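You operate a simulated robot arm through the tools that you are given. There is no shell and no other tool. Be economical: measure what you need, move in short steps, check, and stop when the job is done.

You are at the controls of a simulated robot arm. One attempt, no reset.

TASK
Switch on the computer and the grey printer and print a statement.
Fine: drop the statement in the red basket beside the printer.

It is judged by the outcome, as a careful person would: the job done as asked, and still so three seconds after it is handed in. It fails if anything else is knocked over, pushed out of place, dropped, spilled or broken.

THE ROBOT
A 6-joint arm with a fingered hand, on a carriage that runs on a rail from [0.777, 0.006] to [-1.363, -0.011] (x, y) and turns from -206 to 126 degrees about z. Base frame: it is fixed where the carriage stands at the start and does not move with it; the origin is on the floor, on the carriage's upright axis, x ahead of it, y to its left, z up. Readings come in m, degrees, newtons and seconds.
Its first joint turns from -166.0 to 166.0 degrees. Places, roughly: computer on key [0.7, -0.5, 1]; grey printer [0.4, -0.6, 0.9]; grey printer power switch [0.2, -0.6, 1]; grey printer print key [0.2, -0.5, 1]. Payload 4 kg.
Tool frame: the origin (TCP) lies between the finger pads and is the grasp point; the fingertips stand 0.026 m ahead of it; z points along the fingers, y is the line along which they close. The gripper opens to 0.132 m. The gripper's body begins 0.073 m behind the TCP. The gripper is a hand of 4 fingers: y runs from the thumb to the fingers, the wrist lies at [0, 0, -0.239] in the tool frame.
Orientation is that of the tool frame in the base frame, as [roll, pitch, yaw] about the fixed x, y, z axes, in that order (R = Rz(yaw) Ry(pitch) Rx(roll)). With the fingers straight down and closing along the base's y, the tool's x points along the base's -x, its y along +y and its z along -z.

THE INTERFACE
- The arm moves only by the tool jog_arm. Its arguments are lists of equal length, an entry for each row: "travel": the shift along the tool's x, y, z in mm, a list of three; "delta_rot": the turn, a rotation vector about the tool's x, y, z in degrees, a list of three. In form: {"travel": [[dx, dy, dz], ...], "delta_rot": [[wx, wy, wz], ...]}. A call has 1 to 10 rows; each row shifts and turns the commanded pose from where the row before left it, along the tool's axes as they then stand. A row lasts 0.2 s, in which the tool goes at most 0.05 m and 8.6 degrees; a call with a longer step from one row to the next is refused whole. Where a pose cannot be reached the arm comes as near as it can. A force on the tool above 40 N (or 10 N above the force at the start of the call, whichever is more), or a blocked arm, ends the call early, and 0.2 s more pass. In this call time passes only in rows, and 0.2 s behind the last. It gives the time, the measured TCP pose, the force on the tool (base axes), the opening and the grip force at its end, in the units of the frame above (readings bear some noise), with the torque about the TCP (base axes, N m) and any sound that the robot's microphone picked up.
- Cameras (640 x 400 px; columns grow to the right, rows downward): "scene" is now at [0.2188, 0.1045, 1.4508]; the picture's right is [-0.95, -0.32, 0.00], its down [-0.16, 0.48, -0.86] and it looks along [0.28, -0.82, -0.51] (base axes); focal length 251 px, centre (320, 200). "wrist" rides on the gripper at [0.068, 0.002, -0.097] in the tool frame; the picture's right is [-0.03, 1.00, 0.00], its down [-0.82, -0.02, -0.58] and it looks along [-0.58, -0.01, 0.82] (tool axes); focal length 270 px, centre (320, 200). There is no depth. A picture from a camera that has moved, and an enlarged one, comes with that camera's place and axes in the base frame and with its lens.
- camera(camera): a new picture of that camera. It takes no simulated time.
- move_column(by): slides the trunk up (or, below 0, down) by that many m; the arm and the scene camera ride with it, the base frame stays. It gives what a move gives, with no picture.
- drive_base(legs): drives the robot by 1 to 6 legs, each [ahead, left, turn to the left] in m, m and degrees, along the robot's own axes; the way and the turn of a leg run together, so that a leg with both is an arc; at most 1.5 m and 180 degrees a leg. The arm and the cameras ride along, it lands a little off, and it stops where it bumps. It keeps to its track: a leg is cut to what the track allows. It gives what a move gives.
- curl_fingers(finger1, finger2, finger3, thumb_bend): sets how far each is bent, from 0 (flat) to 1 (curled in); at 0.3 the hand is open as for a grip, at 0.7 the pads meet at the TCP. One left out holds its place. A second passes; each finger stops where it meets its share of the squeeze, and holds until it gets a number again. It is the only way to open and close the hand. It gives what a move gives, with no picture; readings hold the bend of each and the force on the fingers (four entries, about 0 where the hand has none), thumb and palm.
- pan_tilt(pan, tilt): turns the head with the scene camera to pan (to the left, within 143 degrees either way) and tilt (down, from -29 to 69), counted from straight ahead of the robot. It gives what a move gives.
- inspect(camera, box): a new picture of the part [left, top, right, bottom] of that camera's present view, enlarged. It takes no simulated time.
- sign_off(): hands the job in; it is judged then, once.

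Work in short steps. Places have to be worked out from the pictures, the camera data and where the tool is seen: move nearer, look again, correct. Check each grasp and each placing, and mend what went wrong. You have 120 turns and 90 pictures in all, those below and enlarged ones among them. Open the gripper and draw the arm clear of the work before you hand the job in, unless the task says otherwise; then end with one line.

The tools are called after "Emit:" by a JSON object that holds its "name" and its "arguments". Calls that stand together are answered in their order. jog_arm: Moves the arm, as the interface text tells. Its arguments: {"type":"object","properties":{"travel":{"type":"array"},"delta_rot":{"type":"array"}},"required":["travel","delta_rot"]} The other tools are called the same way: move_column (by) slides the trunk up or down; curl_fingers (finger1, finger2, finger3, thumb_bend) moves the fingers one by one; drive_base (legs) drives the base; pan_tilt (pan, tilt) turns the head that bears the scene camera; camera (camera) takes a picture; inspect (camera, box) takes an enlarged picture of a part of a camera's view; sign_off () hands the job in.

At the start:

```text
t: 0.0
eef_pos: [0.4477, -0.3994, 1.2628]
orientation: [-180.0, 0.0, 179.9]
ft_force: [-0.6, -0.5, 0.7]
torque: [-0.01, 0.02, -0.02]
finger_gap: 0.1318
gripper_force: 0.1
shape: jaw
bend: [0.3, 0.3, 0.3, 0.3]
finger forces: [0.1, 0.0, 0.0, 0.0, 0.0, 0.1]
trunk travel left (down, up): [-0.45, 0.178]
robot x, y, heading: [0.0007, -0.0019, -0.3]
head pan, tilt: [-71.3, 30.5]
```

scene: 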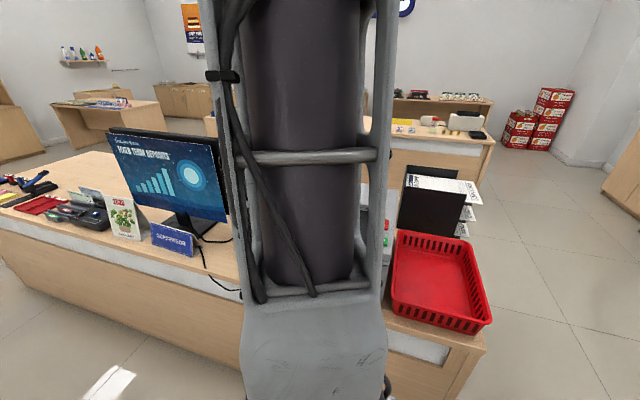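
wrist: 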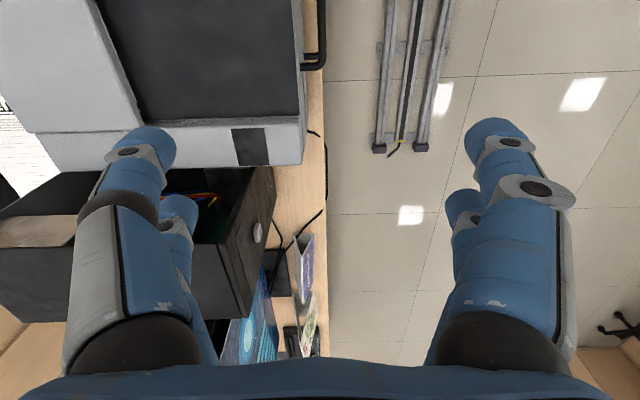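

The arm hides the printer from the scene camera. I raise the trunk a little for clearance, then drive back along the rail to see the front of the printer and the computer.

Emit:
{"name": "move_column", "arguments": {"by": 0.12}}

Emit:
{"name": "drive_base", "arguments": {"legs": [[-0.5, 0, 0]]}}

Emit:
{"name": "pan_tilt", "arguments": {"pan": -40, "tilt": 30}}

Emit:
{"name": "camera", "arguments": {"camera": "scene"}}

Emit:
{"name": "camera", "arguments": {"camera": "wrist"}}

```text
t: 1.5
eef_pos: [0.448, -0.4001, 1.3814]
orientation: [180.0, 0.1, 180.0]
ft_force: [-0.7, 0.9, 0.4]
torque: [-0.03, -0.04, 0.0]
finger_gap: 0.1317
gripper_force: 0.1
shape: jaw
bend: [0.3, 0.3, 0.3, 0.3]
finger forces: [0.0, 0.0, 0.1, 0.0, 0.0, 0.0]
trunk travel left (down, up): [-0.57, 0.058]
robot x, y, heading: [-0.0026, 0.0013, -0.2]
head pan, tilt: [-71.3, 30.5]
```

```text
t: 4.4
eef_pos: [-0.0533, -0.4057, 1.382]
orientation: [-179.9, 0.0, 179.8]
ft_force: [0.0, 0.4, -0.7]
torque: [-0.02, 0.02, -0.01]
finger_gap: 0.1321
gripper_force: 0.1
shape: jaw
bend: [0.3, 0.3, 0.3, 0.3]
finger forces: [0.1, 0.0, 0.0, 0.1, 0.1, 0.1]
trunk travel left (down, up): [-0.57, 0.058]
robot x, y, heading: [-0.5011, -0.0043, -0.3]
head pan, tilt: [-71.3, 30.5]
```

```text
t: 5.4
eef_pos: [-0.0535, -0.4049, 1.3818]
orientation: [180.0, 0.0, 179.6]
ft_force: [-0.9, 0.4, -0.7]
torque: [0.01, 0.02, 0.04]
finger_gap: 0.1319
gripper_force: 0.1
shape: jaw
bend: [0.3, 0.3, 0.3, 0.3]
finger forces: [0.0, 0.0, 0.0, 0.0, 0.1, 0.0]
trunk travel left (down, up): [-0.57, 0.058]
robot x, y, heading: [-0.4977, -0.0002, -0.3]
head pan, tilt: [-40.0, 30.0]
```

```text
87 pictures are left
camera scene: at [-0.3308, 0.127, 1.573], right [-0.65, -0.76, 0.0], down [-0.38, 0.32, -0.87], along [0.66, -0.56, -0.5], focal length 251 px, centre (320, 200)
```

scene: 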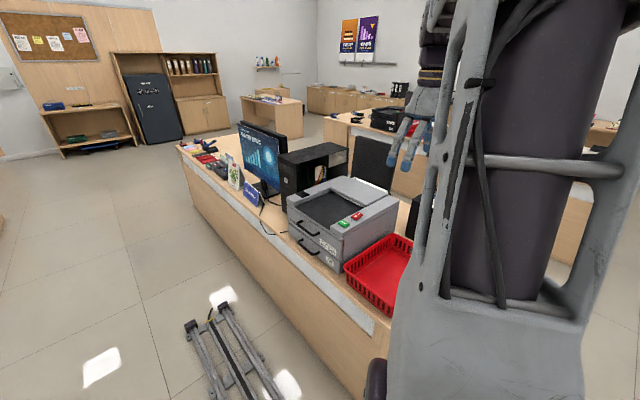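

```text
86 pictures are left
camera wrist: at [-0.1218, -0.4038, 1.4779], right [0.03, 1.0, 0.0], down [0.82, -0.03, 0.58], along [0.58, -0.02, -0.82], focal length 270 px, centre (320, 200)
```

wrist: 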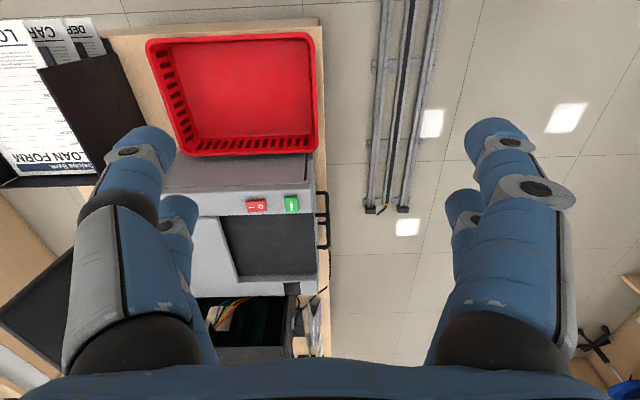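

The printer has a red rocker switch and a green print key on its top; the basket stands beside it. I enlarge both views to see details.

Emit:
{"name": "inspect", "arguments": {"camera": "scene", "box": [230, 120, 430, 320]}}

Emit:
{"name": "inspect", "arguments": {"camera": "wrist", "box": [160, 140, 360, 360]}}

```text
2.00 times, centred on (330, 220) of scene
camera zoom: at [-0.3308, 0.127, 1.573], right [-0.65, -0.76, 0.0], down [-0.38, 0.32, -0.87], along [0.66, -0.56, -0.5], focal length 502 px, centre (300, 160)
```

zoom: 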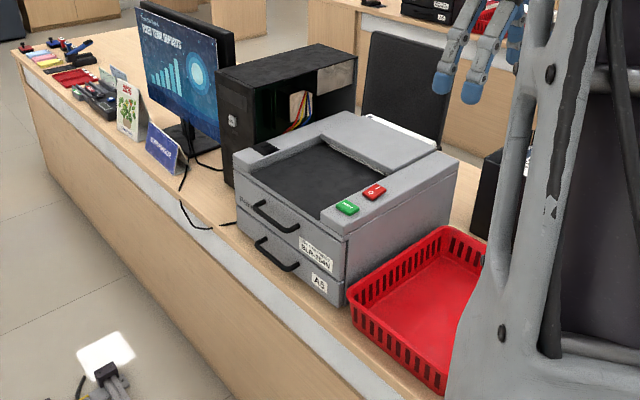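

```text
1.82 times, centred on (260, 250) of wrist
camera zoom: at [-0.1218, -0.4038, 1.4779], right [0.03, 1.0, 0.0], down [0.82, -0.03, 0.58], along [0.58, -0.02, -0.82], focal length 491 px, centre (429, 109)
```

zoom: 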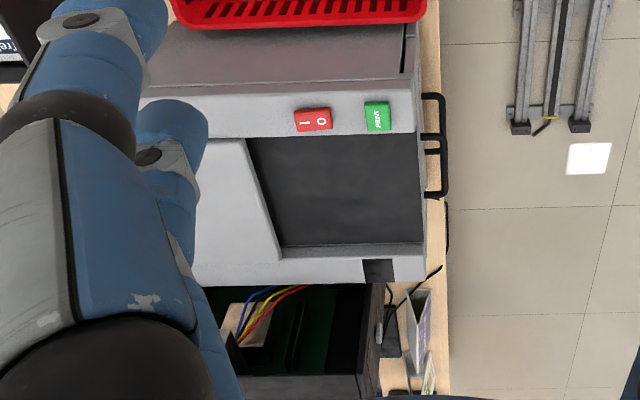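

Triangulated: green key ≈ (0.239, -0.481, 0.98), red switch ≈ (0.241, -0.562, 0.98), computer key ≈ (0.677, -0.498, 1.02) on the +y face. Now I try a one-finger pointing shape of the hand and look at it.

Emit:
{"name": "curl_fingers", "arguments": {"finger1": 0.6, "finger2": 1, "finger3": 1, "thumb_bend": 1}}

Emit:
{"name": "camera", "arguments": {"camera": "wrist"}}

Emit:
{"name": "inspect", "arguments": {"camera": "scene", "box": [360, 0, 480, 180]}}

```text
t: 6.4
eef_pos: [-0.0536, -0.4066, 1.3826]
orientation: [180.0, 0.0, 179.7]
ft_force: [1.3, -0.8, 0.3]
torque: [0.02, 0.02, -0.01]
finger_gap: 0.0275
gripper_force: 0.1
shape: fingers
bend: [0.59, 0.75, 0.75, 0.98]
finger forces: [0.1, 0.1, 0.1, 0.1, 0.0, 0.0]
trunk travel left (down, up): [-0.57, 0.058]
robot x, y, heading: [-0.4978, -0.0041, -0.1]
head pan, tilt: [-40.0, 30.0]
```

```text
83 pictures are left
camera wrist: at [-0.1218, -0.4038, 1.4779], right [0.03, 1.0, 0.0], down [0.82, -0.03, 0.58], along [0.58, -0.02, -0.82], focal length 270 px, centre (320, 200)
```

wrist: 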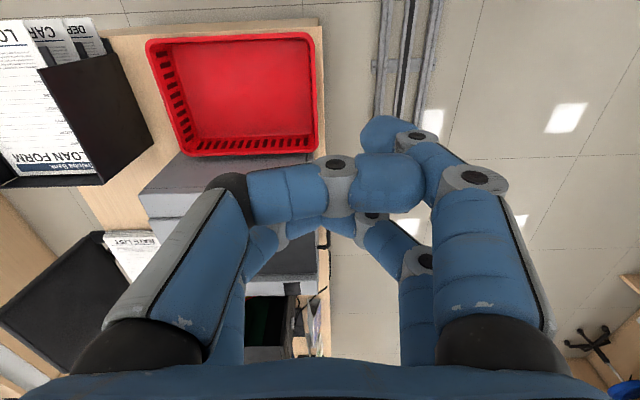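

```text
2.22 times, centred on (420, 90) of scene
camera zoom: at [-0.3307, 0.127, 1.573], right [-0.65, -0.76, 0.0], down [-0.38, 0.32, -0.87], along [0.66, -0.56, -0.5], focal length 558 px, centre (98, 444)
```

zoom: 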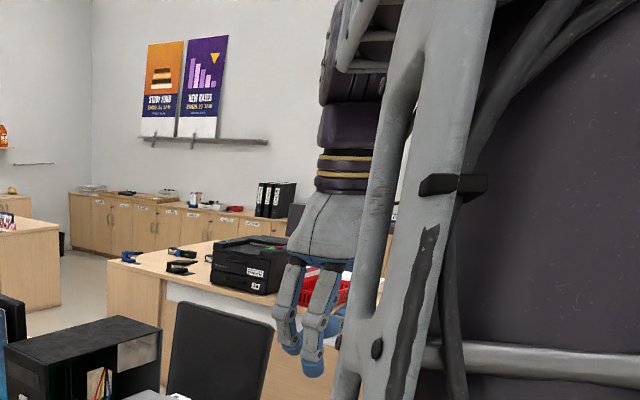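

Finger 1 is the camera-side one on the right. I straighten it to 0.3 with the others curled, for a clearer pointer.

Emit:
{"name": "curl_fingers", "arguments": {"finger1": 0.2, "finger2": 1, "finger3": 1, "thumb_bend": 1}}

Emit:
{"name": "camera", "arguments": {"camera": "wrist"}}

Emit:
{"name": "inspect", "arguments": {"camera": "scene", "box": [360, 80, 460, 180]}}

```text
t: 7.4
eef_pos: [-0.054, -0.4066, 1.3825]
orientation: [-179.9, -0.1, 179.6]
ft_force: [0.1, 0.0, -0.5]
torque: [0.0, -0.02, -0.02]
finger_gap: 0.0508
gripper_force: 0.1
shape: fingers
bend: [0.2, 0.75, 0.75, 1.0]
finger forces: [0.1, 0.0, 0.0, 0.1, 0.0, 0.1]
trunk travel left (down, up): [-0.57, 0.058]
robot x, y, heading: [-0.5023, -0.0051, -0.2]
head pan, tilt: [-40.0, 30.0]
```

```text
81 pictures are left
camera wrist: at [-0.1218, -0.4038, 1.4779], right [0.03, 1.0, 0.0], down [0.82, -0.03, 0.58], along [0.58, -0.02, -0.82], focal length 270 px, centre (320, 200)
```

wrist: 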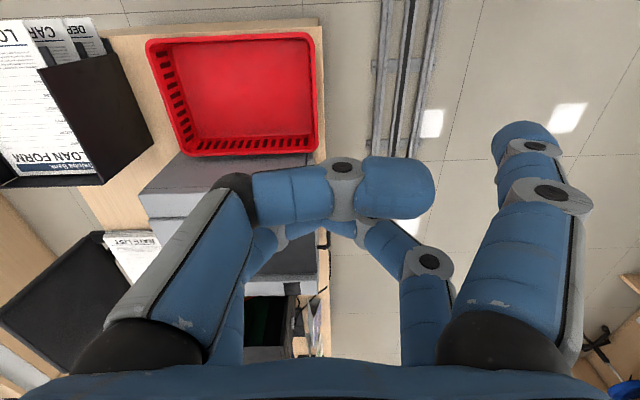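

```text
4.00 times, centred on (410, 130) of scene
camera zoom: at [-0.3307, 0.127, 1.573], right [-0.65, -0.76, 0.0], down [-0.38, 0.32, -0.87], along [0.66, -0.56, -0.5], focal length 1004 px, centre (-40, 480)
```

zoom: 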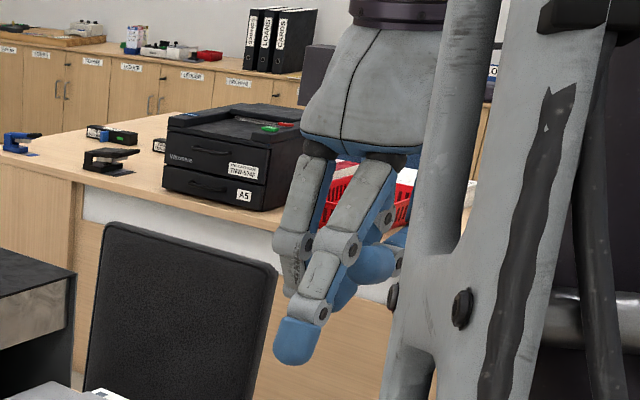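

Pointer tip lies at about tool (0.022, 0.093, 0.022), with the others 3+ cm behind. Turned 180° about z and tilted, this finger would lead toward the computer. I drive back and turn the tool in place at height.

Emit:
{"name": "drive_base", "arguments": {"legs": [[0.5, 0, 0]]}}

Emit:
{"name": "jog_arm", "arguments": {"travel": [[0, 0, 0], [0, 0, 0], [0, 0, 0], [0, 0, 0], [0, 0, 0], [0, 0, 0], [0, 0, 0], [0, 0, 0], [0, 0, 0], [0, 0, 0]], "delta_rot": [[0, 0, 8.5], [0, 0, 8.5], [0, 0, 8.5], [0, 0, 8.5], [0, 0, 8.5], [0, 0, 8.5], [0, 0, 8.5], [0, 0, 8.5], [0, 0, 8.5], [0, 0, 8.5]]}}

Emit:
{"name": "jog_arm", "arguments": {"travel": [[0, 0, 0], [0, 0, 0], [0, 0, 0], [0, 0, 0], [0, 0, 0], [0, 0, 0], [0, 0, 0], [0, 0, 0], [0, 0, 0], [0, 0, 0]], "delta_rot": [[0, 0, 8.5], [0, 0, 8.5], [0, 0, 8.5], [0, 0, 8.5], [0, 0, 8.5], [0, 0, 8.5], [0, 0, 8.5], [0, 0, 8.5], [0, 0, 8.5], [0, 0, 8.5]]}}

```text
t: 10.4
eef_pos: [0.4476, -0.4037, 1.3815]
orientation: [-180.0, 0.0, 179.4]
ft_force: [0.2, -0.5, -0.5]
torque: [0.02, -0.01, -0.01]
finger_gap: 0.0507
gripper_force: 0.0
shape: fingers
bend: [0.2, 0.75, 0.75, 1.0]
finger forces: [0.1, 0.0, 0.0, 0.1, 0.0, 0.0]
trunk travel left (down, up): [-0.57, 0.058]
robot x, y, heading: [0.007, -0.0, -0.8]
head pan, tilt: [-40.0, 30.0]
```

```text
t: 12.6
eef_pos: [0.448, -0.404, 1.3818]
orientation: [180.0, 0.0, 94.3]
ft_force: [-0.3, -0.7, -0.1]
torque: [0.0, -0.01, 0.03]
finger_gap: 0.0507
gripper_force: 0.0
shape: fingers
bend: [0.2, 0.75, 0.75, 1.0]
finger forces: [0.1, 0.0, 0.0, 0.0, 0.0, 0.0]
trunk travel left (down, up): [-0.57, 0.058]
robot x, y, heading: [0.0031, -0.0001, -0.7]
head pan, tilt: [-40.0, 30.0]
```

```text
t: 14.8
eef_pos: [0.4478, -0.4035, 1.3816]
orientation: [180.0, -0.1, 9.3]
ft_force: [-0.1, -0.6, -0.2]
torque: [-0.02, 0.02, -0.03]
finger_gap: 0.0507
gripper_force: 0.1
shape: fingers
bend: [0.2, 0.75, 0.75, 1.0]
finger forces: [0.1, 0.0, 0.0, 0.1, 0.0, 0.0]
trunk travel left (down, up): [-0.57, 0.058]
robot x, y, heading: [0.0045, -0.001, -0.6]
head pan, tilt: [-40.0, 30.0]
```

The yaw works. Now I finish it, shift to x≈0.655, y≈-0.30 at height, then tilt the tool about 43° so that the finger leads toward -y.

Emit:
{"name": "jog_arm", "arguments": {"travel": [[0, 0, 0], [0, 0, 0], [23, -14, 0], [23, -14, 0], [23, -14, 0], [23, -14, 0], [23, -14, 0], [23, -14, 0], [23, -14, 0], [23, -14, 0]], "delta_rot": [[0, 0, 4.7], [0, 0, 4.6], [0, 0, 0], [0, 0, 0], [0, 0, 0], [0, 0, 0], [0, 0, 0], [0, 0, 0], [0, 0, 0], [0, 0, 0]]}}

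Emit:
{"name": "jog_arm", "arguments": {"travel": [[0, 0, 0], [0, 0, 0], [0, 0, 0], [0, 0, 0], [0, 0, 0]], "delta_rot": [[-8.5, 0, 0], [-8.5, 0, 0], [-8.5, 0, 0], [-8.5, 0, 0], [-8.5, 0, 0]]}}

Emit:
{"name": "camera", "arguments": {"camera": "scene"}}

Emit:
{"name": "camera", "arguments": {"camera": "wrist"}}

```text
t: 17.0
eef_pos: [0.6322, -0.29, 1.3818]
orientation: [-179.9, 0.0, 0.1]
ft_force: [-0.4, 1.1, 0.4]
torque: [0.01, -0.01, -0.03]
finger_gap: 0.0506
gripper_force: 0.1
shape: fingers
bend: [0.2, 0.75, 0.75, 1.0]
finger forces: [0.0, 0.0, 0.1, 0.1, 0.1, 0.0]
trunk travel left (down, up): [-0.57, 0.058]
robot x, y, heading: [0.0043, 0.0035, -0.5]
head pan, tilt: [-40.0, 30.0]
```

```text
t: 18.2
eef_pos: [0.6319, -0.2922, 1.3821]
orientation: [137.4, -0.1, 0.2]
ft_force: [0.3, -0.1, -0.8]
torque: [0.04, 0.02, 0.01]
finger_gap: 0.051
gripper_force: 0.0
shape: fingers
bend: [0.2, 0.75, 0.75, 1.0]
finger forces: [0.1, 0.0, 0.0, 0.0, 0.1, 0.0]
trunk travel left (down, up): [-0.57, 0.058]
robot x, y, heading: [0.0047, -0.0016, -0.4]
head pan, tilt: [-40.0, 30.0]
```

```text
79 pictures are left
camera scene: at [0.1734, 0.13, 1.573], right [-0.65, -0.76, 0.0], down [-0.38, 0.33, -0.87], along [0.66, -0.56, -0.5], focal length 251 px, centre (320, 200)
```

scene: 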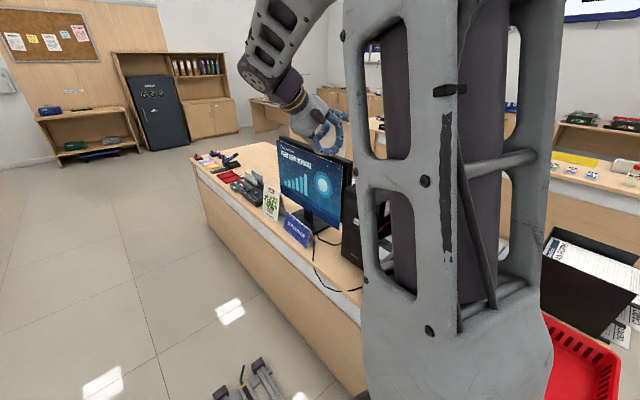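

```text
78 pictures are left
camera wrist: at [0.6997, -0.2275, 1.4537], right [-0.02, -0.74, 0.68], down [-0.82, 0.4, 0.41], along [-0.57, -0.54, -0.61], focal length 270 px, centre (320, 200)
```

wrist: 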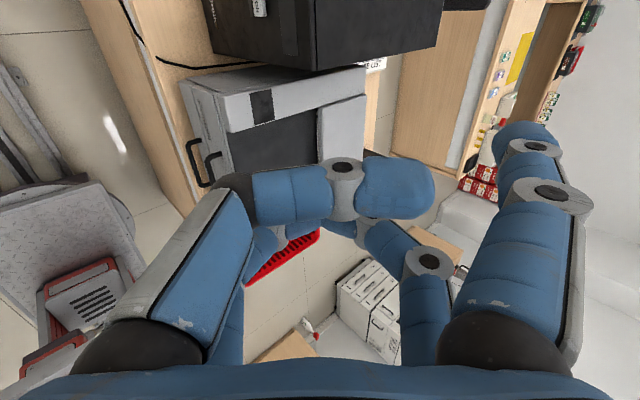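

The hand is tilted and clear of the monitor (its near edge I place at x≈0.83). I lower the trunk partly, then look at the computer key with the scene camera.

Emit:
{"name": "move_column", "arguments": {"by": -0.28}}

Emit:
{"name": "pan_tilt", "arguments": {"pan": -45, "tilt": 25}}

Emit:
{"name": "camera", "arguments": {"camera": "scene"}}

Emit:
{"name": "camera", "arguments": {"camera": "wrist"}}

```text
t: 21.0
eef_pos: [0.6319, -0.2916, 1.1014]
orientation: [137.5, 0.1, 0.1]
ft_force: [-0.4, 0.1, 0.4]
torque: [0.02, -0.01, 0.02]
finger_gap: 0.0507
gripper_force: 0.0
shape: fingers
bend: [0.2, 0.75, 0.75, 1.0]
finger forces: [0.0, 0.0, 0.0, 0.0, 0.0, 0.0]
trunk travel left (down, up): [-0.29, 0.338]
robot x, y, heading: [0.0051, 0.0023, -0.6]
head pan, tilt: [-40.0, 30.0]
```

```text
t: 21.6
eef_pos: [0.6313, -0.2914, 1.1015]
orientation: [137.5, -0.1, 0.1]
ft_force: [0.8, 0.0, -0.4]
torque: [-0.02, 0.0, 0.02]
finger_gap: 0.0508
gripper_force: 0.1
shape: fingers
bend: [0.2, 0.75, 0.75, 1.0]
finger forces: [0.0, 0.0, 0.0, 0.0, 0.1, 0.1]
trunk travel left (down, up): [-0.29, 0.338]
robot x, y, heading: [0.0072, 0.0018, -0.5]
head pan, tilt: [-45.0, 25.0]
```

```text
77 pictures are left
camera scene: at [0.3143, 0.1219, 1.3007], right [-0.71, -0.7, 0.0], down [-0.3, 0.3, -0.91], along [0.63, -0.65, -0.42], focal length 251 px, centre (320, 200)
```

scene: 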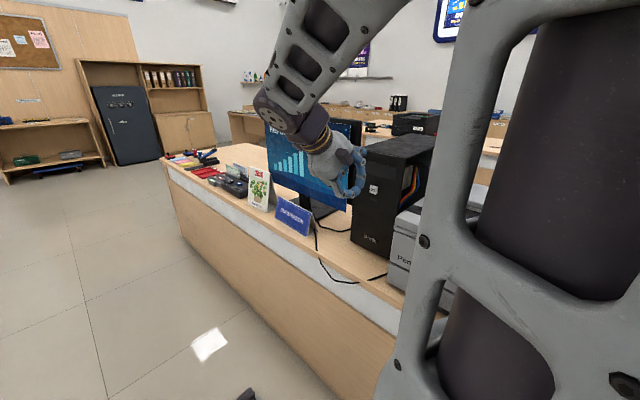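

```text
76 pictures are left
camera wrist: at [0.7004, -0.2272, 1.1736], right [-0.02, -0.74, 0.68], down [-0.82, 0.4, 0.41], along [-0.58, -0.54, -0.61], focal length 270 px, centre (320, 200)
```

wrist: 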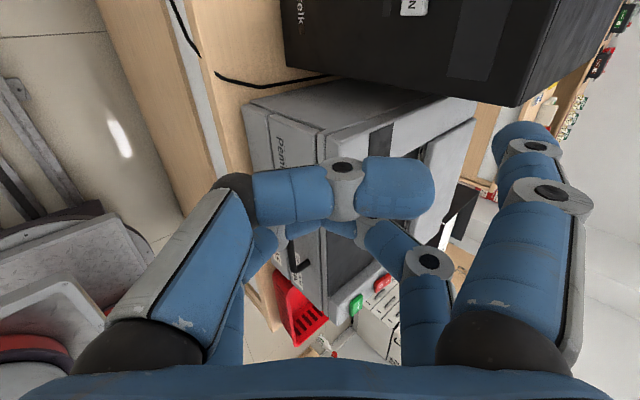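

Emit:
{"name": "inspect", "arguments": {"camera": "scene", "box": [290, 110, 450, 270]}}

Emit:
{"name": "inspect", "arguments": {"camera": "wrist", "box": [280, 0, 480, 100]}}

```text
2.50 times, centred on (370, 190) of scene
camera zoom: at [0.3143, 0.1219, 1.3007], right [-0.71, -0.7, 0.0], down [-0.3, 0.3, -0.91], along [0.63, -0.65, -0.42], focal length 627 px, centre (195, 225)
```

zoom: 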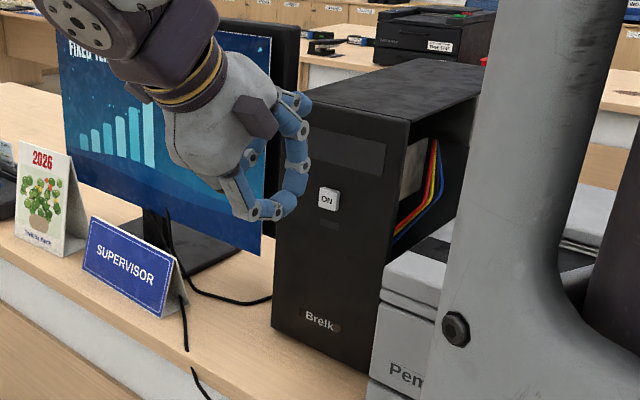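

```text
3.20 times, centred on (380, 50) of wrist
camera zoom: at [0.7004, -0.2272, 1.1736], right [-0.02, -0.74, 0.68], down [-0.82, 0.4, 0.41], along [-0.58, -0.54, -0.61], focal length 865 px, centre (128, 680)
```

zoom: 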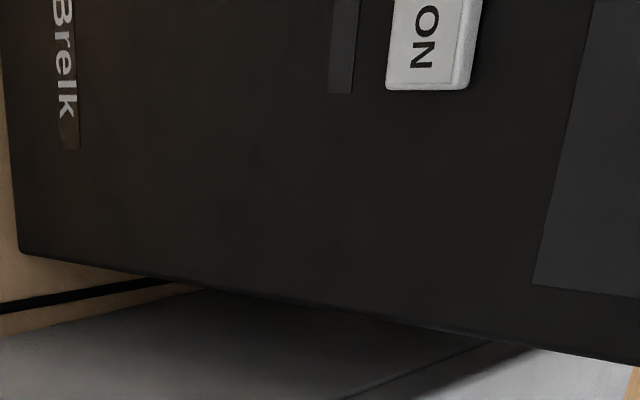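

The "ON" key is clear: refined to ≈ (0.706, -0.523, 0.994). I bring the fingertip to about 5 cm in front of it.

Emit:
{"name": "jog_arm", "arguments": {"travel": [[10.4, -6.8, 35], [10.4, -6.8, 35], [10.4, -6.8, 35], [10.4, -6.8, 35], [10.4, -6.8, 35]], "delta_rot": [[0, 0, 0], [0, 0, 0], [0, 0, 0], [0, 0, 0], [0, 0, 0]]}}

Emit:
{"name": "inspect", "arguments": {"camera": "scene", "box": [290, 110, 450, 270]}}

Emit:
{"name": "camera", "arguments": {"camera": "wrist"}}

```text
t: 22.9
eef_pos: [0.6846, -0.3839, 0.9498]
orientation: [137.5, 0.0, 0.1]
ft_force: [0.2, -0.6, -0.4]
torque: [0.02, 0.03, 0.02]
finger_gap: 0.0508
gripper_force: 0.1
shape: fingers
bend: [0.2, 0.75, 0.75, 1.0]
finger forces: [0.1, 0.0, 0.0, 0.0, 0.0, 0.0]
trunk travel left (down, up): [-0.29, 0.338]
robot x, y, heading: [0.0029, -0.0, -0.3]
head pan, tilt: [-45.0, 25.0]
```

```text
2.50 times, centred on (370, 190) of scene
camera zoom: at [0.314, 0.1221, 1.3008], right [-0.71, -0.7, 0.0], down [-0.3, 0.3, -0.91], along [0.63, -0.65, -0.42], focal length 627 px, centre (195, 225)
```

zoom: 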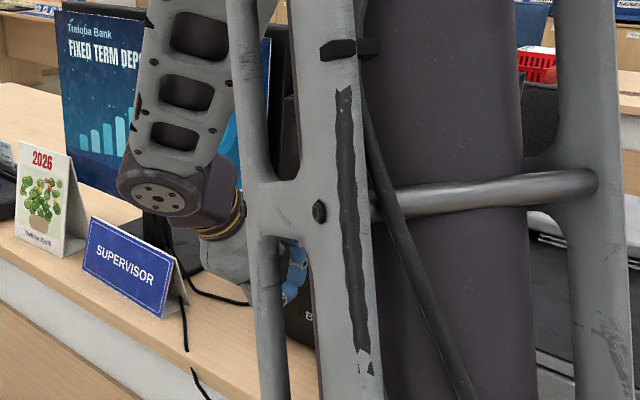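

```text
72 pictures are left
camera wrist: at [0.7532, -0.3198, 1.0216], right [-0.02, -0.74, 0.68], down [-0.82, 0.4, 0.41], along [-0.58, -0.54, -0.61], focal length 270 px, centre (320, 200)
```

wrist: 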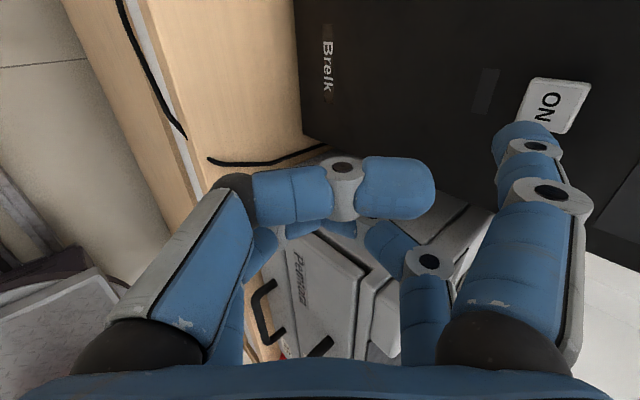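

Geometry checks: key at (0.706, -0.523, 0.997), tip straight in front. I advance 35 mm along -y in small rows.

Emit:
{"name": "jog_arm", "arguments": {"travel": [[0, 5.2, 4.7], [0, 5.2, 4.7], [0, 5.2, 4.7], [0, 5.2, 4.7], [0, 5.2, 4.7]], "delta_rot": [[0, 0, 0], [0, 0, 0], [0, 0, 0], [0, 0, 0], [0, 0, 0]]}}

Emit:
{"name": "camera", "arguments": {"camera": "wrist"}}

```text
t: 24.1
eef_pos: [0.6831, -0.4202, 0.9501]
orientation: [137.5, 0.0, 0.2]
ft_force: [0.2, 1.0, 1.1]
torque: [0.0, -0.04, 0.0]
finger_gap: 0.0509
gripper_force: 0.1
shape: fingers
bend: [0.2, 0.75, 0.75, 1.0]
finger forces: [0.0, 0.0, 0.0, 0.0, 0.0, 0.0]
trunk travel left (down, up): [-0.29, 0.338]
robot x, y, heading: [0.0028, -0.0023, -0.9]
head pan, tilt: [-45.0, 25.0]
```

```text
71 pictures are left
camera wrist: at [0.7516, -0.3556, 1.0223], right [-0.02, -0.74, 0.68], down [-0.82, 0.4, 0.41], along [-0.58, -0.54, -0.61], focal length 270 px, centre (320, 200)
```

wrist: 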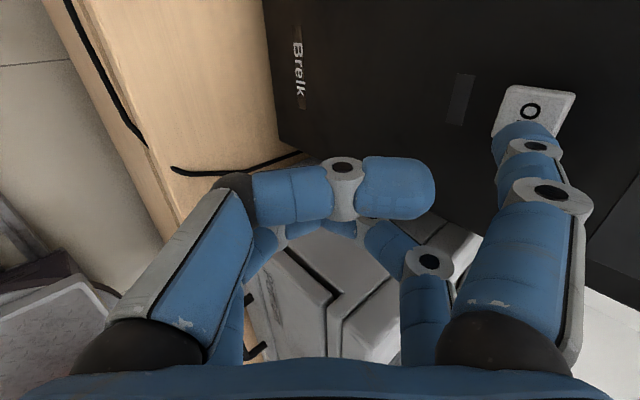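

No contact yet; the tip covers the key. I advance in 3 mm rows.

Emit:
{"name": "jog_arm", "arguments": {"travel": [[1, 2.2, 2.0], [0, 2.2, 2.0], [0, 2.2, 2.0]], "delta_rot": [[0, 0, 0], [0, 0, 0], [0, 0, 0]]}}

```text
t: 24.9
eef_pos: [0.6855, -0.4295, 0.9502]
orientation: [137.5, 0.0, 0.2]
ft_force: [-0.2, -0.1, 0.3]
torque: [-0.02, 0.05, 0.04]
finger_gap: 0.0507
gripper_force: 0.0
shape: fingers
bend: [0.2, 0.75, 0.75, 1.0]
finger forces: [0.0, 0.0, 0.0, 0.0, 0.0, 0.0]
trunk travel left (down, up): [-0.29, 0.338]
robot x, y, heading: [0.0061, -0.0001, -0.9]
head pan, tilt: [-45.0, 25.0]
```

Still free; onward by a few more millimetres.

Emit:
{"name": "jog_arm", "arguments": {"travel": [[0, 1.5, 1.4], [0, 1.5, 1.4], [0, 1.5, 1.4]], "delta_rot": [[0, 0, 0], [0, 0, 0], [0, 0, 0]]}}

Emit:
{"name": "inspect", "arguments": {"camera": "wrist", "box": [420, 50, 640, 190]}}

```text
t: 25.6
eef_pos: [0.685, -0.4359, 0.9499]
orientation: [137.5, 0.0, 0.2]
ft_force: [0.1, 1.4, 0.5]
torque: [-0.03, 0.01, 0.02]
finger_gap: 0.0509
gripper_force: 0.4
shape: fingers
bend: [0.2, 0.75, 0.75, 1.0]
finger forces: [0.4, 0.1, 0.1, 0.0, 0.0, 0.0]
trunk travel left (down, up): [-0.29, 0.338]
robot x, y, heading: [0.0049, -0.0024, -0.6]
head pan, tilt: [-45.0, 25.0]
```

```text
2.86 times, centred on (530, 120) of wrist
camera zoom: at [0.7535, -0.3701, 1.0215], right [-0.02, -0.74, 0.68], down [-0.82, 0.4, 0.41], along [-0.58, -0.54, -0.61], focal length 772 px, centre (-280, 429)
```

zoom: 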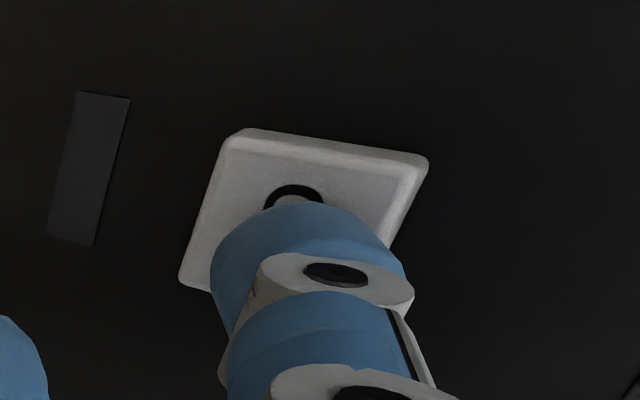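

First light contact (0.4 N at finger 1). I press on in 1.5 mm rows.

Emit:
{"name": "jog_arm", "arguments": {"travel": [[0, 1.1, 1.0], [0, 1.1, 1.0], [0, 1.1, 1.0]], "delta_rot": [[0, 0, 0], [0, 0, 0], [0, 0, 0]]}}

```text
t: 26.4
eef_pos: [0.6846, -0.439, 0.9499]
orientation: [137.5, 0.0, 0.2]
ft_force: [0.0, 2.2, 0.2]
torque: [-0.16, 0.02, 0.13]
finger_gap: 0.051
gripper_force: 1.0
shape: fingers
bend: [0.2, 0.75, 0.75, 1.0]
finger forces: [2.2, 0.0, 0.1, 0.0, 0.1, 0.0]
trunk travel left (down, up): [-0.29, 0.338]
robot x, y, heading: [-0.0011, 0.0019, -0.5]
head pan, tilt: [-45.0, 25.0]
heard: click
```

Heard a click with 2.2 N. I withdraw and look whether the computer has come on.

Emit:
{"name": "jog_arm", "arguments": {"travel": [[0, -7.4, -6.8], [0, -14.7, -13.5], [0, -14.7, -13.5], [0, -14.7, -13.5]], "delta_rot": [[0, 0, 0], [0, 0, 0], [0, 0, 0], [0, 0, 0]]}}

Emit:
{"name": "camera", "arguments": {"camera": "wrist"}}

Emit:
{"name": "camera", "arguments": {"camera": "scene"}}

```text
t: 27.4
eef_pos: [0.6857, -0.3684, 0.9516]
orientation: [137.5, -0.1, 0.1]
ft_force: [0.5, 0.1, 0.3]
torque: [-0.02, 0.0, 0.04]
finger_gap: 0.0506
gripper_force: 0.0
shape: fingers
bend: [0.2, 0.75, 0.75, 1.0]
finger forces: [0.0, 0.1, 0.0, 0.1, 0.0, 0.0]
trunk travel left (down, up): [-0.29, 0.338]
robot x, y, heading: [0.0032, 0.003, -0.8]
head pan, tilt: [-45.0, 25.0]
```

```text
69 pictures are left
camera wrist: at [0.7534, -0.3041, 1.0233], right [-0.02, -0.74, 0.68], down [-0.82, 0.4, 0.41], along [-0.58, -0.54, -0.61], focal length 270 px, centre (320, 200)
```

wrist: 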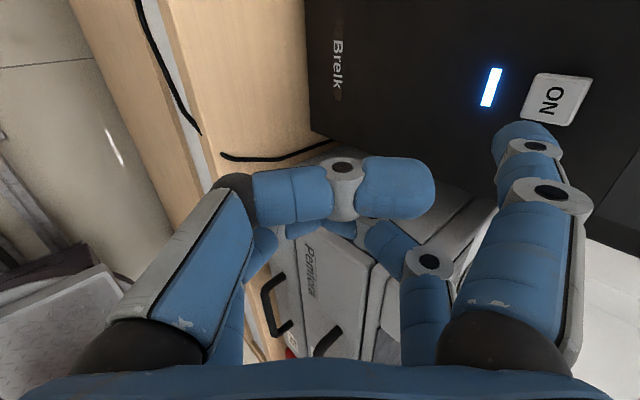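

```text
68 pictures are left
camera scene: at [0.3143, 0.1217, 1.3007], right [-0.71, -0.7, 0.0], down [-0.3, 0.3, -0.91], along [0.63, -0.65, -0.42], focal length 251 px, centre (320, 200)
```

scene: 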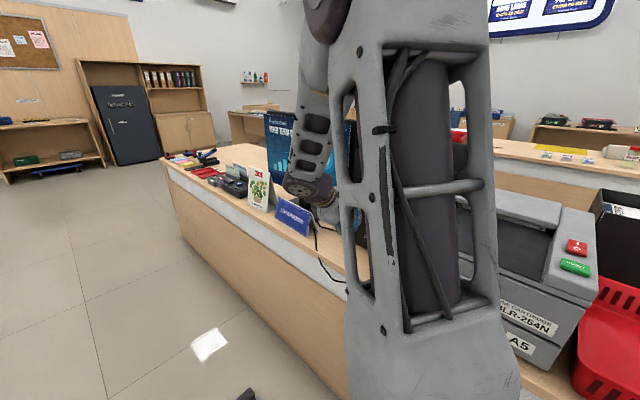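

The computer's blue lamp is lit. I back off, raise the trunk, and set the tool upright again.

Emit:
{"name": "jog_arm", "arguments": {"travel": [[0, -22, -20], [0, -22, -20], [0, -10, -9]], "delta_rot": [[0, 0, 0], [0, 0, 0], [0, 0, 0]]}}

Emit:
{"name": "move_column", "arguments": {"by": 0.33}}

Emit:
{"name": "jog_arm", "arguments": {"travel": [[0, 0, 0], [0, 0, 0], [0, 0, 0], [0, 0, 0], [0, 0, 0]], "delta_rot": [[8.5, 0, 0], [8.5, 0, 0], [8.5, 0, 0], [8.5, 0, 0], [8.5, 0, 0]]}}

Emit:
{"name": "drive_base", "arguments": {"legs": [[-0.45, 0, 0]]}}

Emit:
{"name": "camera", "arguments": {"camera": "wrist"}}

Emit:
{"name": "camera", "arguments": {"camera": "scene"}}

```text
t: 28.2
eef_pos: [0.6828, -0.2951, 0.9502]
orientation: [137.5, 0.1, 0.1]
ft_force: [1.3, 0.0, -0.4]
torque: [0.03, -0.01, -0.02]
finger_gap: 0.0508
gripper_force: 0.1
shape: fingers
bend: [0.2, 0.75, 0.75, 1.0]
finger forces: [0.0, 0.0, 0.1, 0.0, 0.0, 0.0]
trunk travel left (down, up): [-0.29, 0.338]
robot x, y, heading: [0.0046, 0.0027, -0.7]
head pan, tilt: [-45.0, 25.0]
```

```text
t: 31.5
eef_pos: [0.6852, -0.2959, 1.2798]
orientation: [137.5, 0.0, 0.1]
ft_force: [-0.5, 0.5, 0.1]
torque: [0.0, 0.03, 0.04]
finger_gap: 0.0509
gripper_force: 0.1
shape: fingers
bend: [0.2, 0.75, 0.75, 1.0]
finger forces: [0.1, 0.0, 0.0, 0.0, 0.0, 0.0]
trunk travel left (down, up): [-0.62, 0.008]
robot x, y, heading: [0.0049, -0.0013, -0.8]
head pan, tilt: [-45.0, 25.0]
```

```text
t: 32.7
eef_pos: [0.6844, -0.2956, 1.2793]
orientation: [-179.9, -0.1, 0.3]
ft_force: [0.3, -0.2, 0.9]
torque: [-0.03, 0.03, -0.03]
finger_gap: 0.0511
gripper_force: 0.1
shape: fingers
bend: [0.2, 0.75, 0.75, 1.0]
finger forces: [0.0, 0.0, 0.1, 0.0, 0.0, 0.0]
trunk travel left (down, up): [-0.62, 0.008]
robot x, y, heading: [0.0047, -0.0001, -0.5]
head pan, tilt: [-45.0, 25.0]
```

```text
t: 35.4
eef_pos: [0.2401, -0.298, 1.2806]
orientation: [179.9, -0.1, 0.2]
ft_force: [0.1, 0.9, -0.3]
torque: [-0.02, 0.0, -0.01]
finger_gap: 0.0511
gripper_force: 0.1
shape: fingers
bend: [0.2, 0.75, 0.75, 1.0]
finger forces: [0.0, 0.0, 0.1, 0.1, 0.0, 0.0]
trunk travel left (down, up): [-0.62, 0.008]
robot x, y, heading: [-0.4377, -0.0023, -0.7]
head pan, tilt: [-45.0, 25.0]
```

```text
67 pictures are left
camera wrist: at [0.3086, -0.3008, 1.3755], right [-0.02, -1.0, 0.0], down [-0.82, 0.02, 0.58], along [-0.58, 0.01, -0.82], focal length 270 px, centre (320, 200)
```

wrist: 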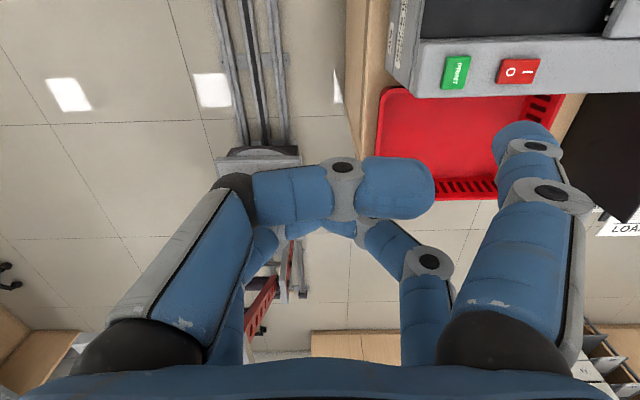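

```text
66 pictures are left
camera scene: at [-0.3344, 0.1204, 1.6299], right [-0.71, -0.7, 0.0], down [-0.3, 0.3, -0.91], along [0.63, -0.65, -0.42], focal length 251 px, centre (320, 200)
```

scene: 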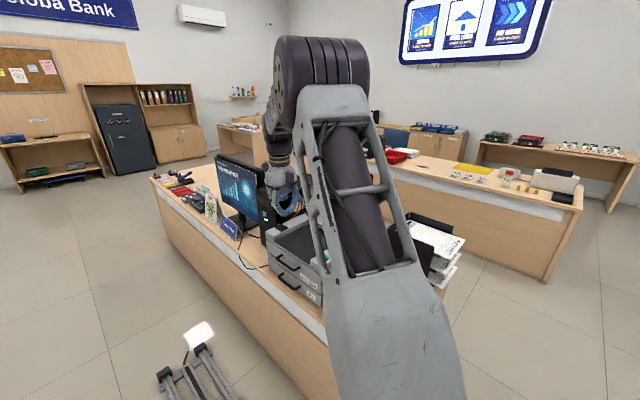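

Keys confirmed: green ≈ (0.236, -0.482, 0.98), switch's "I" end ≈ (0.237, -0.575). I bring the fingertip over "I", about 5 cm above.

Emit:
{"name": "jog_arm", "arguments": {"travel": [[-5, 37, 0], [-5, 37, 0], [-5, 37, 0], [-5, 37, 0], [-5, 36, 0], [0, 0, 44], [0, 0, 44], [0, 0, 44], [0, 0, 44], [0, 0, 44]], "delta_rot": [[0, 0, 0], [0, 0, 0], [0, 0, 0], [0, 0, 0], [0, 0, 0], [0, 0, 0], [0, 0, 0], [0, 0, 0], [0, 0, 0], [0, 0, 0]]}}

Emit:
{"name": "camera", "arguments": {"camera": "wrist"}}

Emit:
{"name": "camera", "arguments": {"camera": "scene"}}

```text
t: 37.6
eef_pos: [0.2163, -0.4804, 1.0558]
orientation: [180.0, 0.0, 0.1]
ft_force: [-0.5, 0.6, 0.2]
torque: [-0.03, 0.0, 0.0]
finger_gap: 0.0507
gripper_force: 0.0
shape: fingers
bend: [0.2, 0.75, 0.75, 1.0]
finger forces: [0.1, 0.0, 0.0, 0.0, 0.0, 0.0]
trunk travel left (down, up): [-0.62, 0.008]
robot x, y, heading: [-0.4414, -0.0022, -0.5]
head pan, tilt: [-45.0, 25.0]
```

```text
65 pictures are left
camera wrist: at [0.2842, -0.4822, 1.1524], right [-0.02, -1.0, 0.0], down [-0.82, 0.02, 0.58], along [-0.58, 0.01, -0.82], focal length 270 px, centre (320, 200)
```

wrist: 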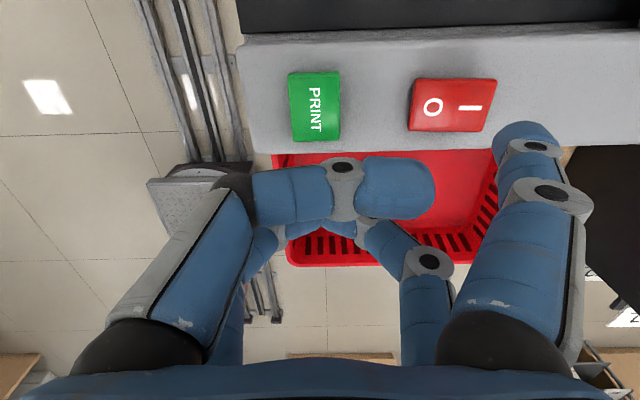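

```text
64 pictures are left
camera scene: at [-0.3345, 0.1206, 1.6299], right [-0.71, -0.7, 0.0], down [-0.3, 0.3, -0.91], along [0.63, -0.65, -0.42], focal length 251 px, centre (320, 200)
```

scene: 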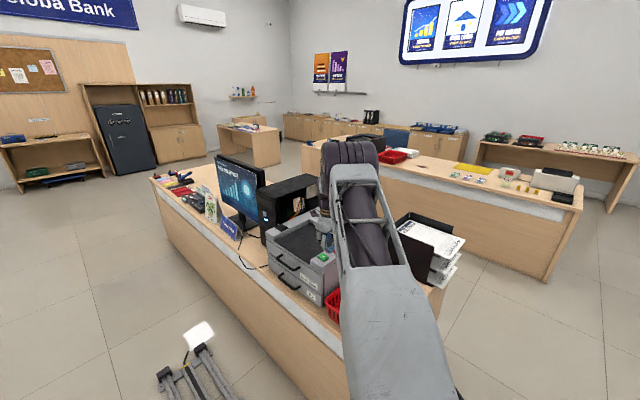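

The "I" is at (0.232, -0.576). I shift slightly, tilt 8° so that the pointer finger is clearly lowest, and look.

Emit:
{"name": "jog_arm", "arguments": {"travel": [[-5, 10, 0], [0, 0, 0]], "delta_rot": [[0, 0, 0], [8, 0, 0]]}}

Emit:
{"name": "camera", "arguments": {"camera": "wrist"}}

Emit:
{"name": "inspect", "arguments": {"camera": "scene", "box": [270, 190, 370, 310]}}

```text
t: 38.2
eef_pos: [0.2112, -0.4924, 1.0597]
orientation: [-172.0, 0.0, 0.2]
ft_force: [-0.8, 0.6, -0.3]
torque: [-0.05, 0.01, -0.02]
finger_gap: 0.051
gripper_force: 0.0
shape: fingers
bend: [0.2, 0.75, 0.75, 1.0]
finger forces: [0.0, 0.0, 0.0, 0.0, 0.1, 0.0]
trunk travel left (down, up): [-0.62, 0.008]
robot x, y, heading: [-0.4404, -0.0024, -0.6]
head pan, tilt: [-45.0, 25.0]
```

```text
63 pictures are left
camera wrist: at [0.2793, -0.5071, 1.1536], right [-0.02, -0.99, -0.14], down [-0.82, -0.06, 0.57], along [-0.58, 0.13, -0.81], focal length 270 px, centre (320, 200)
```

wrist: 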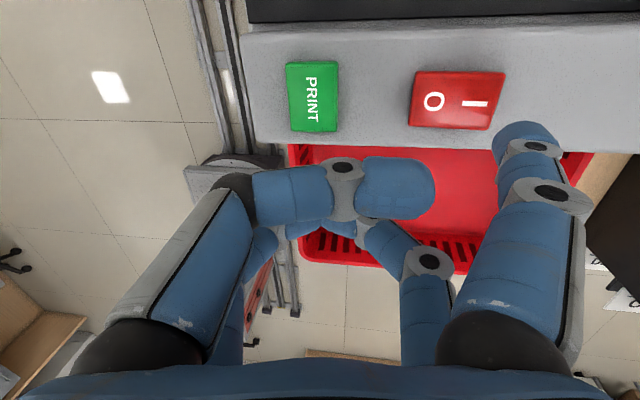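

```text
3.33 times, centred on (320, 250) of scene
camera zoom: at [-0.3345, 0.1209, 1.6299], right [-0.71, -0.7, 0.0], down [-0.3, 0.3, -0.91], along [0.63, -0.65, -0.42], focal length 836 px, centre (320, 33)
```

zoom: 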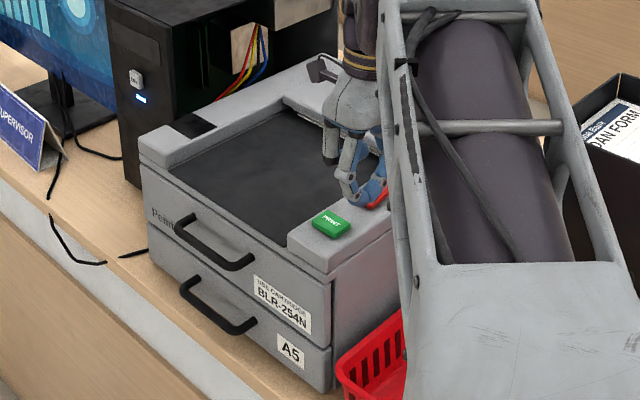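

The "I" stays at (0.232, -0.574) under the tip's path. I descend 30 mm.

Emit:
{"name": "jog_arm", "arguments": {"travel": [[0, 1.4, 9.9], [0, 1.4, 9.9], [0, 0.7, 4.9], [0, 0.7, 4.9]], "delta_rot": [[0, 0, 0], [0, 0, 0], [0, 0, 0], [0, 0, 0]]}}

Emit:
{"name": "camera", "arguments": {"camera": "wrist"}}

```text
t: 39.2
eef_pos: [0.2114, -0.4931, 1.03]
orientation: [-172.1, 0.0, 0.1]
ft_force: [0.2, 0.1, 0.4]
torque: [0.03, -0.02, 0.0]
finger_gap: 0.0509
gripper_force: 0.0
shape: fingers
bend: [0.2, 0.75, 0.75, 1.0]
finger forces: [0.0, 0.1, 0.1, 0.1, 0.1, 0.0]
trunk travel left (down, up): [-0.62, 0.008]
robot x, y, heading: [-0.4406, -0.0035, -0.5]
head pan, tilt: [-45.0, 25.0]
```

```text
61 pictures are left
camera wrist: at [0.2793, -0.5081, 1.1242], right [-0.02, -0.99, -0.14], down [-0.82, -0.06, 0.57], along [-0.58, 0.13, -0.81], focal length 270 px, centre (320, 200)
```

wrist: 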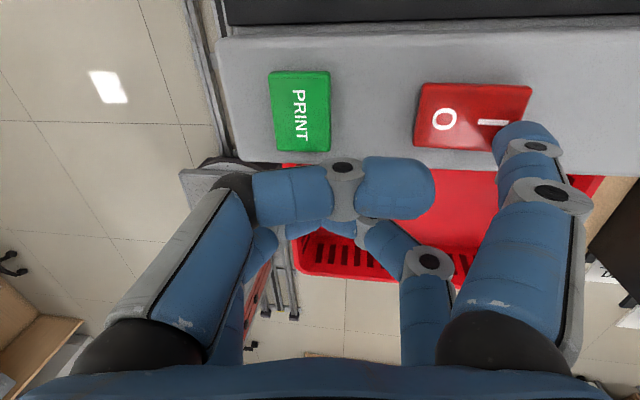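

Almost there; I shift 4 mm toward the switch centre and descend in 3 mm rows.

Emit:
{"name": "jog_arm", "arguments": {"travel": [[-1, -4, 0], [0, 0.4, 3], [0, 0.4, 3], [0, 0.4, 3]], "delta_rot": [[0, 0, 0], [0, 0, 0], [0, 0, 0], [0, 0, 0]]}}

Emit:
{"name": "inspect", "arguments": {"camera": "wrist", "box": [400, 50, 620, 190]}}

```text
t: 40.2
eef_pos: [0.2097, -0.4888, 1.0228]
orientation: [-172.0, 0.0, 0.2]
ft_force: [-1.6, 2.2, 7.2]
torque: [-0.54, -0.1, 0.03]
finger_gap: 0.0518
gripper_force: 3.1
shape: fingers
bend: [0.19, 0.75, 0.75, 1.0]
finger forces: [6.5, 0.1, 0.0, 0.0, 0.1, 0.0]
trunk travel left (down, up): [-0.62, 0.008]
robot x, y, heading: [-0.439, -0.0021, -0.7]
head pan, tilt: [-45.0, 25.0]
```

```text
2.86 times, centred on (510, 120) of wrist
camera zoom: at [0.2782, -0.5037, 1.1171], right [-0.02, -0.99, -0.14], down [-0.82, -0.06, 0.57], along [-0.58, 0.13, -0.81], focal length 772 px, centre (-223, 429)
```

zoom: 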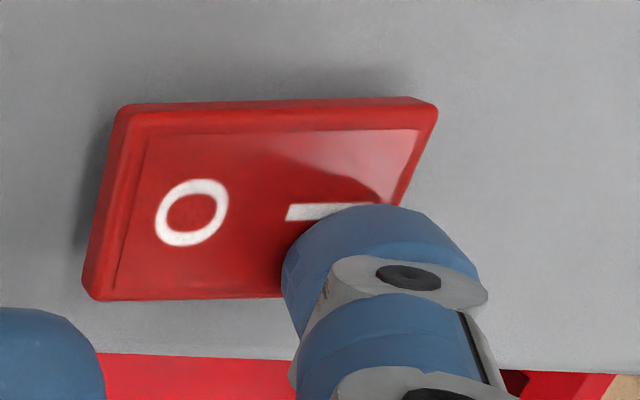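

Contact with 7 N but no click; the tip sits near the switch's -x edge. I lift a little, shift 6 mm to +x and press again.

Emit:
{"name": "jog_arm", "arguments": {"travel": [[0, -0.7, -6], [6, 0, 0], [0, 0.4, 3], [0, 0.4, 3], [0, 0.3, 2]], "delta_rot": [[0, 0, 0], [0, 0, 0], [0, 0, 0], [0, 0, 0], [0, 0, 0]]}}

Emit:
{"name": "inspect", "arguments": {"camera": "wrist", "box": [400, 50, 620, 190]}}

```text
t: 41.4
eef_pos: [0.216, -0.4884, 1.0215]
orientation: [-172.2, -0.2, 0.2]
ft_force: [-1.5, 3.8, 14.4]
torque: [-1.13, -0.21, -0.05]
finger_gap: 0.0518
gripper_force: 7.1
shape: fingers
bend: [0.2, 0.75, 0.75, 1.0]
finger forces: [14.1, 0.0, 0.0, 0.1, 0.0, 0.0]
trunk travel left (down, up): [-0.62, 0.008]
robot x, y, heading: [-0.4375, -0.0047, -0.3]
head pan, tilt: [-45.0, 25.0]
```

```text
2.86 times, centred on (510, 120) of wrist
camera zoom: at [0.2846, -0.5042, 1.1159], right [-0.02, -0.99, -0.14], down [-0.82, -0.06, 0.57], along [-0.58, 0.12, -0.81], focal length 772 px, centre (-223, 429)
```

zoom: 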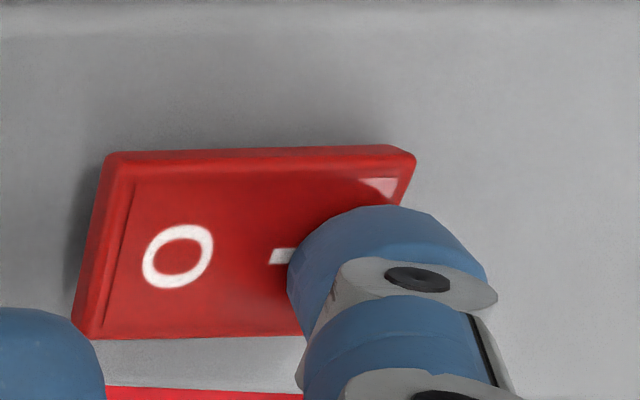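

14 N without a click; the tip seems to sit on the very end of the switch. I lift, move 7 mm inward and press again.

Emit:
{"name": "jog_arm", "arguments": {"travel": [[0, -1.1, -8], [0, -8, 0], [0, 0.5, 4], [0, 0.4, 3], [0, 0.3, 2], [0, 0.3, 2]], "delta_rot": [[0, 0, 0], [0, 0, 0], [0, 0, 0], [0, 0, 0], [0, 0, 0], [0, 0, 0]]}}

Emit:
{"name": "inspect", "arguments": {"camera": "wrist", "box": [400, 50, 620, 190]}}

```text
t: 42.8
eef_pos: [0.2155, -0.48, 1.0206]
orientation: [-172.2, -0.2, 0.1]
ft_force: [-4.4, 11.3, 31.1]
torque: [-2.38, -0.46, -0.15]
finger_gap: 0.0524
gripper_force: 14.9
shape: fingers
bend: [0.23, 0.75, 0.75, 1.0]
finger forces: [29.7, 0.0, 0.0, 0.0, 0.0, 0.0]
trunk travel left (down, up): [-0.62, 0.008]
robot x, y, heading: [-0.4436, -0.0022, -0.4]
head pan, tilt: [-45.0, 25.0]
```

```text
2.86 times, centred on (510, 120) of wrist
camera zoom: at [0.2842, -0.4955, 1.1157], right [-0.02, -0.99, -0.14], down [-0.82, -0.06, 0.57], along [-0.58, 0.12, -0.81], focal length 772 px, centre (-223, 429)
```

zoom: 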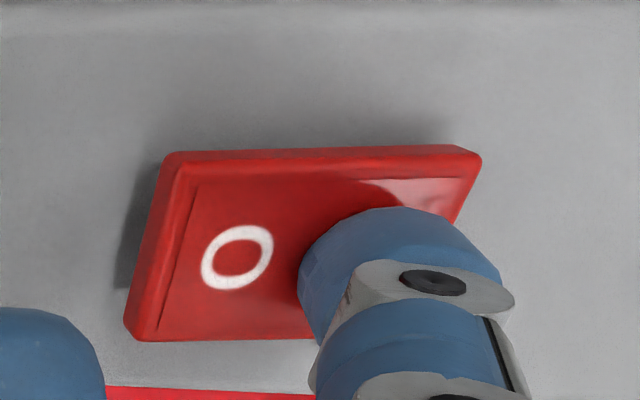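

31 N without a click; the "O" end looks raised, so the "I" end may already be down. I lift away and look at the switch and the printer's display.

Emit:
{"name": "jog_arm", "arguments": {"travel": [[0, -5, -37], [0, -30, -20], [0, -30, -10]], "delta_rot": [[0, 0, 0], [0, 0, 0], [0, 0, 0]]}}

Emit:
{"name": "inspect", "arguments": {"camera": "wrist", "box": [260, 0, 580, 200]}}

Emit:
{"name": "inspect", "arguments": {"camera": "scene", "box": [240, 190, 370, 310]}}

```text
t: 43.6
eef_pos: [0.2152, -0.4265, 1.0914]
orientation: [-172.0, 0.1, 0.2]
ft_force: [-0.2, -0.3, -0.1]
torque: [-0.01, -0.03, 0.02]
finger_gap: 0.051
gripper_force: 0.1
shape: fingers
bend: [0.2, 0.75, 0.75, 1.0]
finger forces: [0.1, 0.0, 0.0, 0.0, 0.1, 0.0]
trunk travel left (down, up): [-0.62, 0.008]
robot x, y, heading: [-0.4385, -0.0026, -0.4]
head pan, tilt: [-45.0, 25.0]
```

```text
2.00 times, centred on (420, 100) of wrist
camera zoom: at [0.2849, -0.4422, 1.1857], right [-0.02, -0.99, -0.14], down [-0.82, -0.06, 0.58], along [-0.58, 0.13, -0.81], focal length 541 px, centre (120, 400)
```

zoom: 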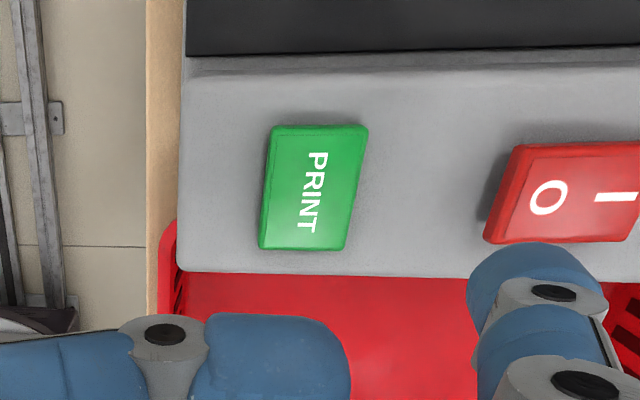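

```text
3.33 times, centred on (305, 250) of scene
camera zoom: at [-0.3344, 0.1199, 1.6299], right [-0.71, -0.7, 0.0], down [-0.3, 0.3, -0.91], along [0.63, -0.65, -0.42], focal length 836 px, centre (370, 33)
```

zoom: 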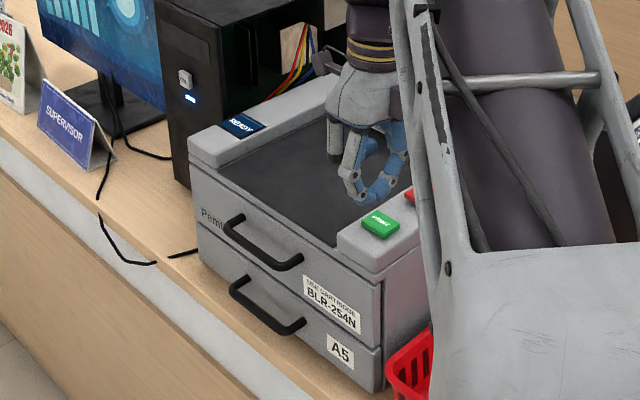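

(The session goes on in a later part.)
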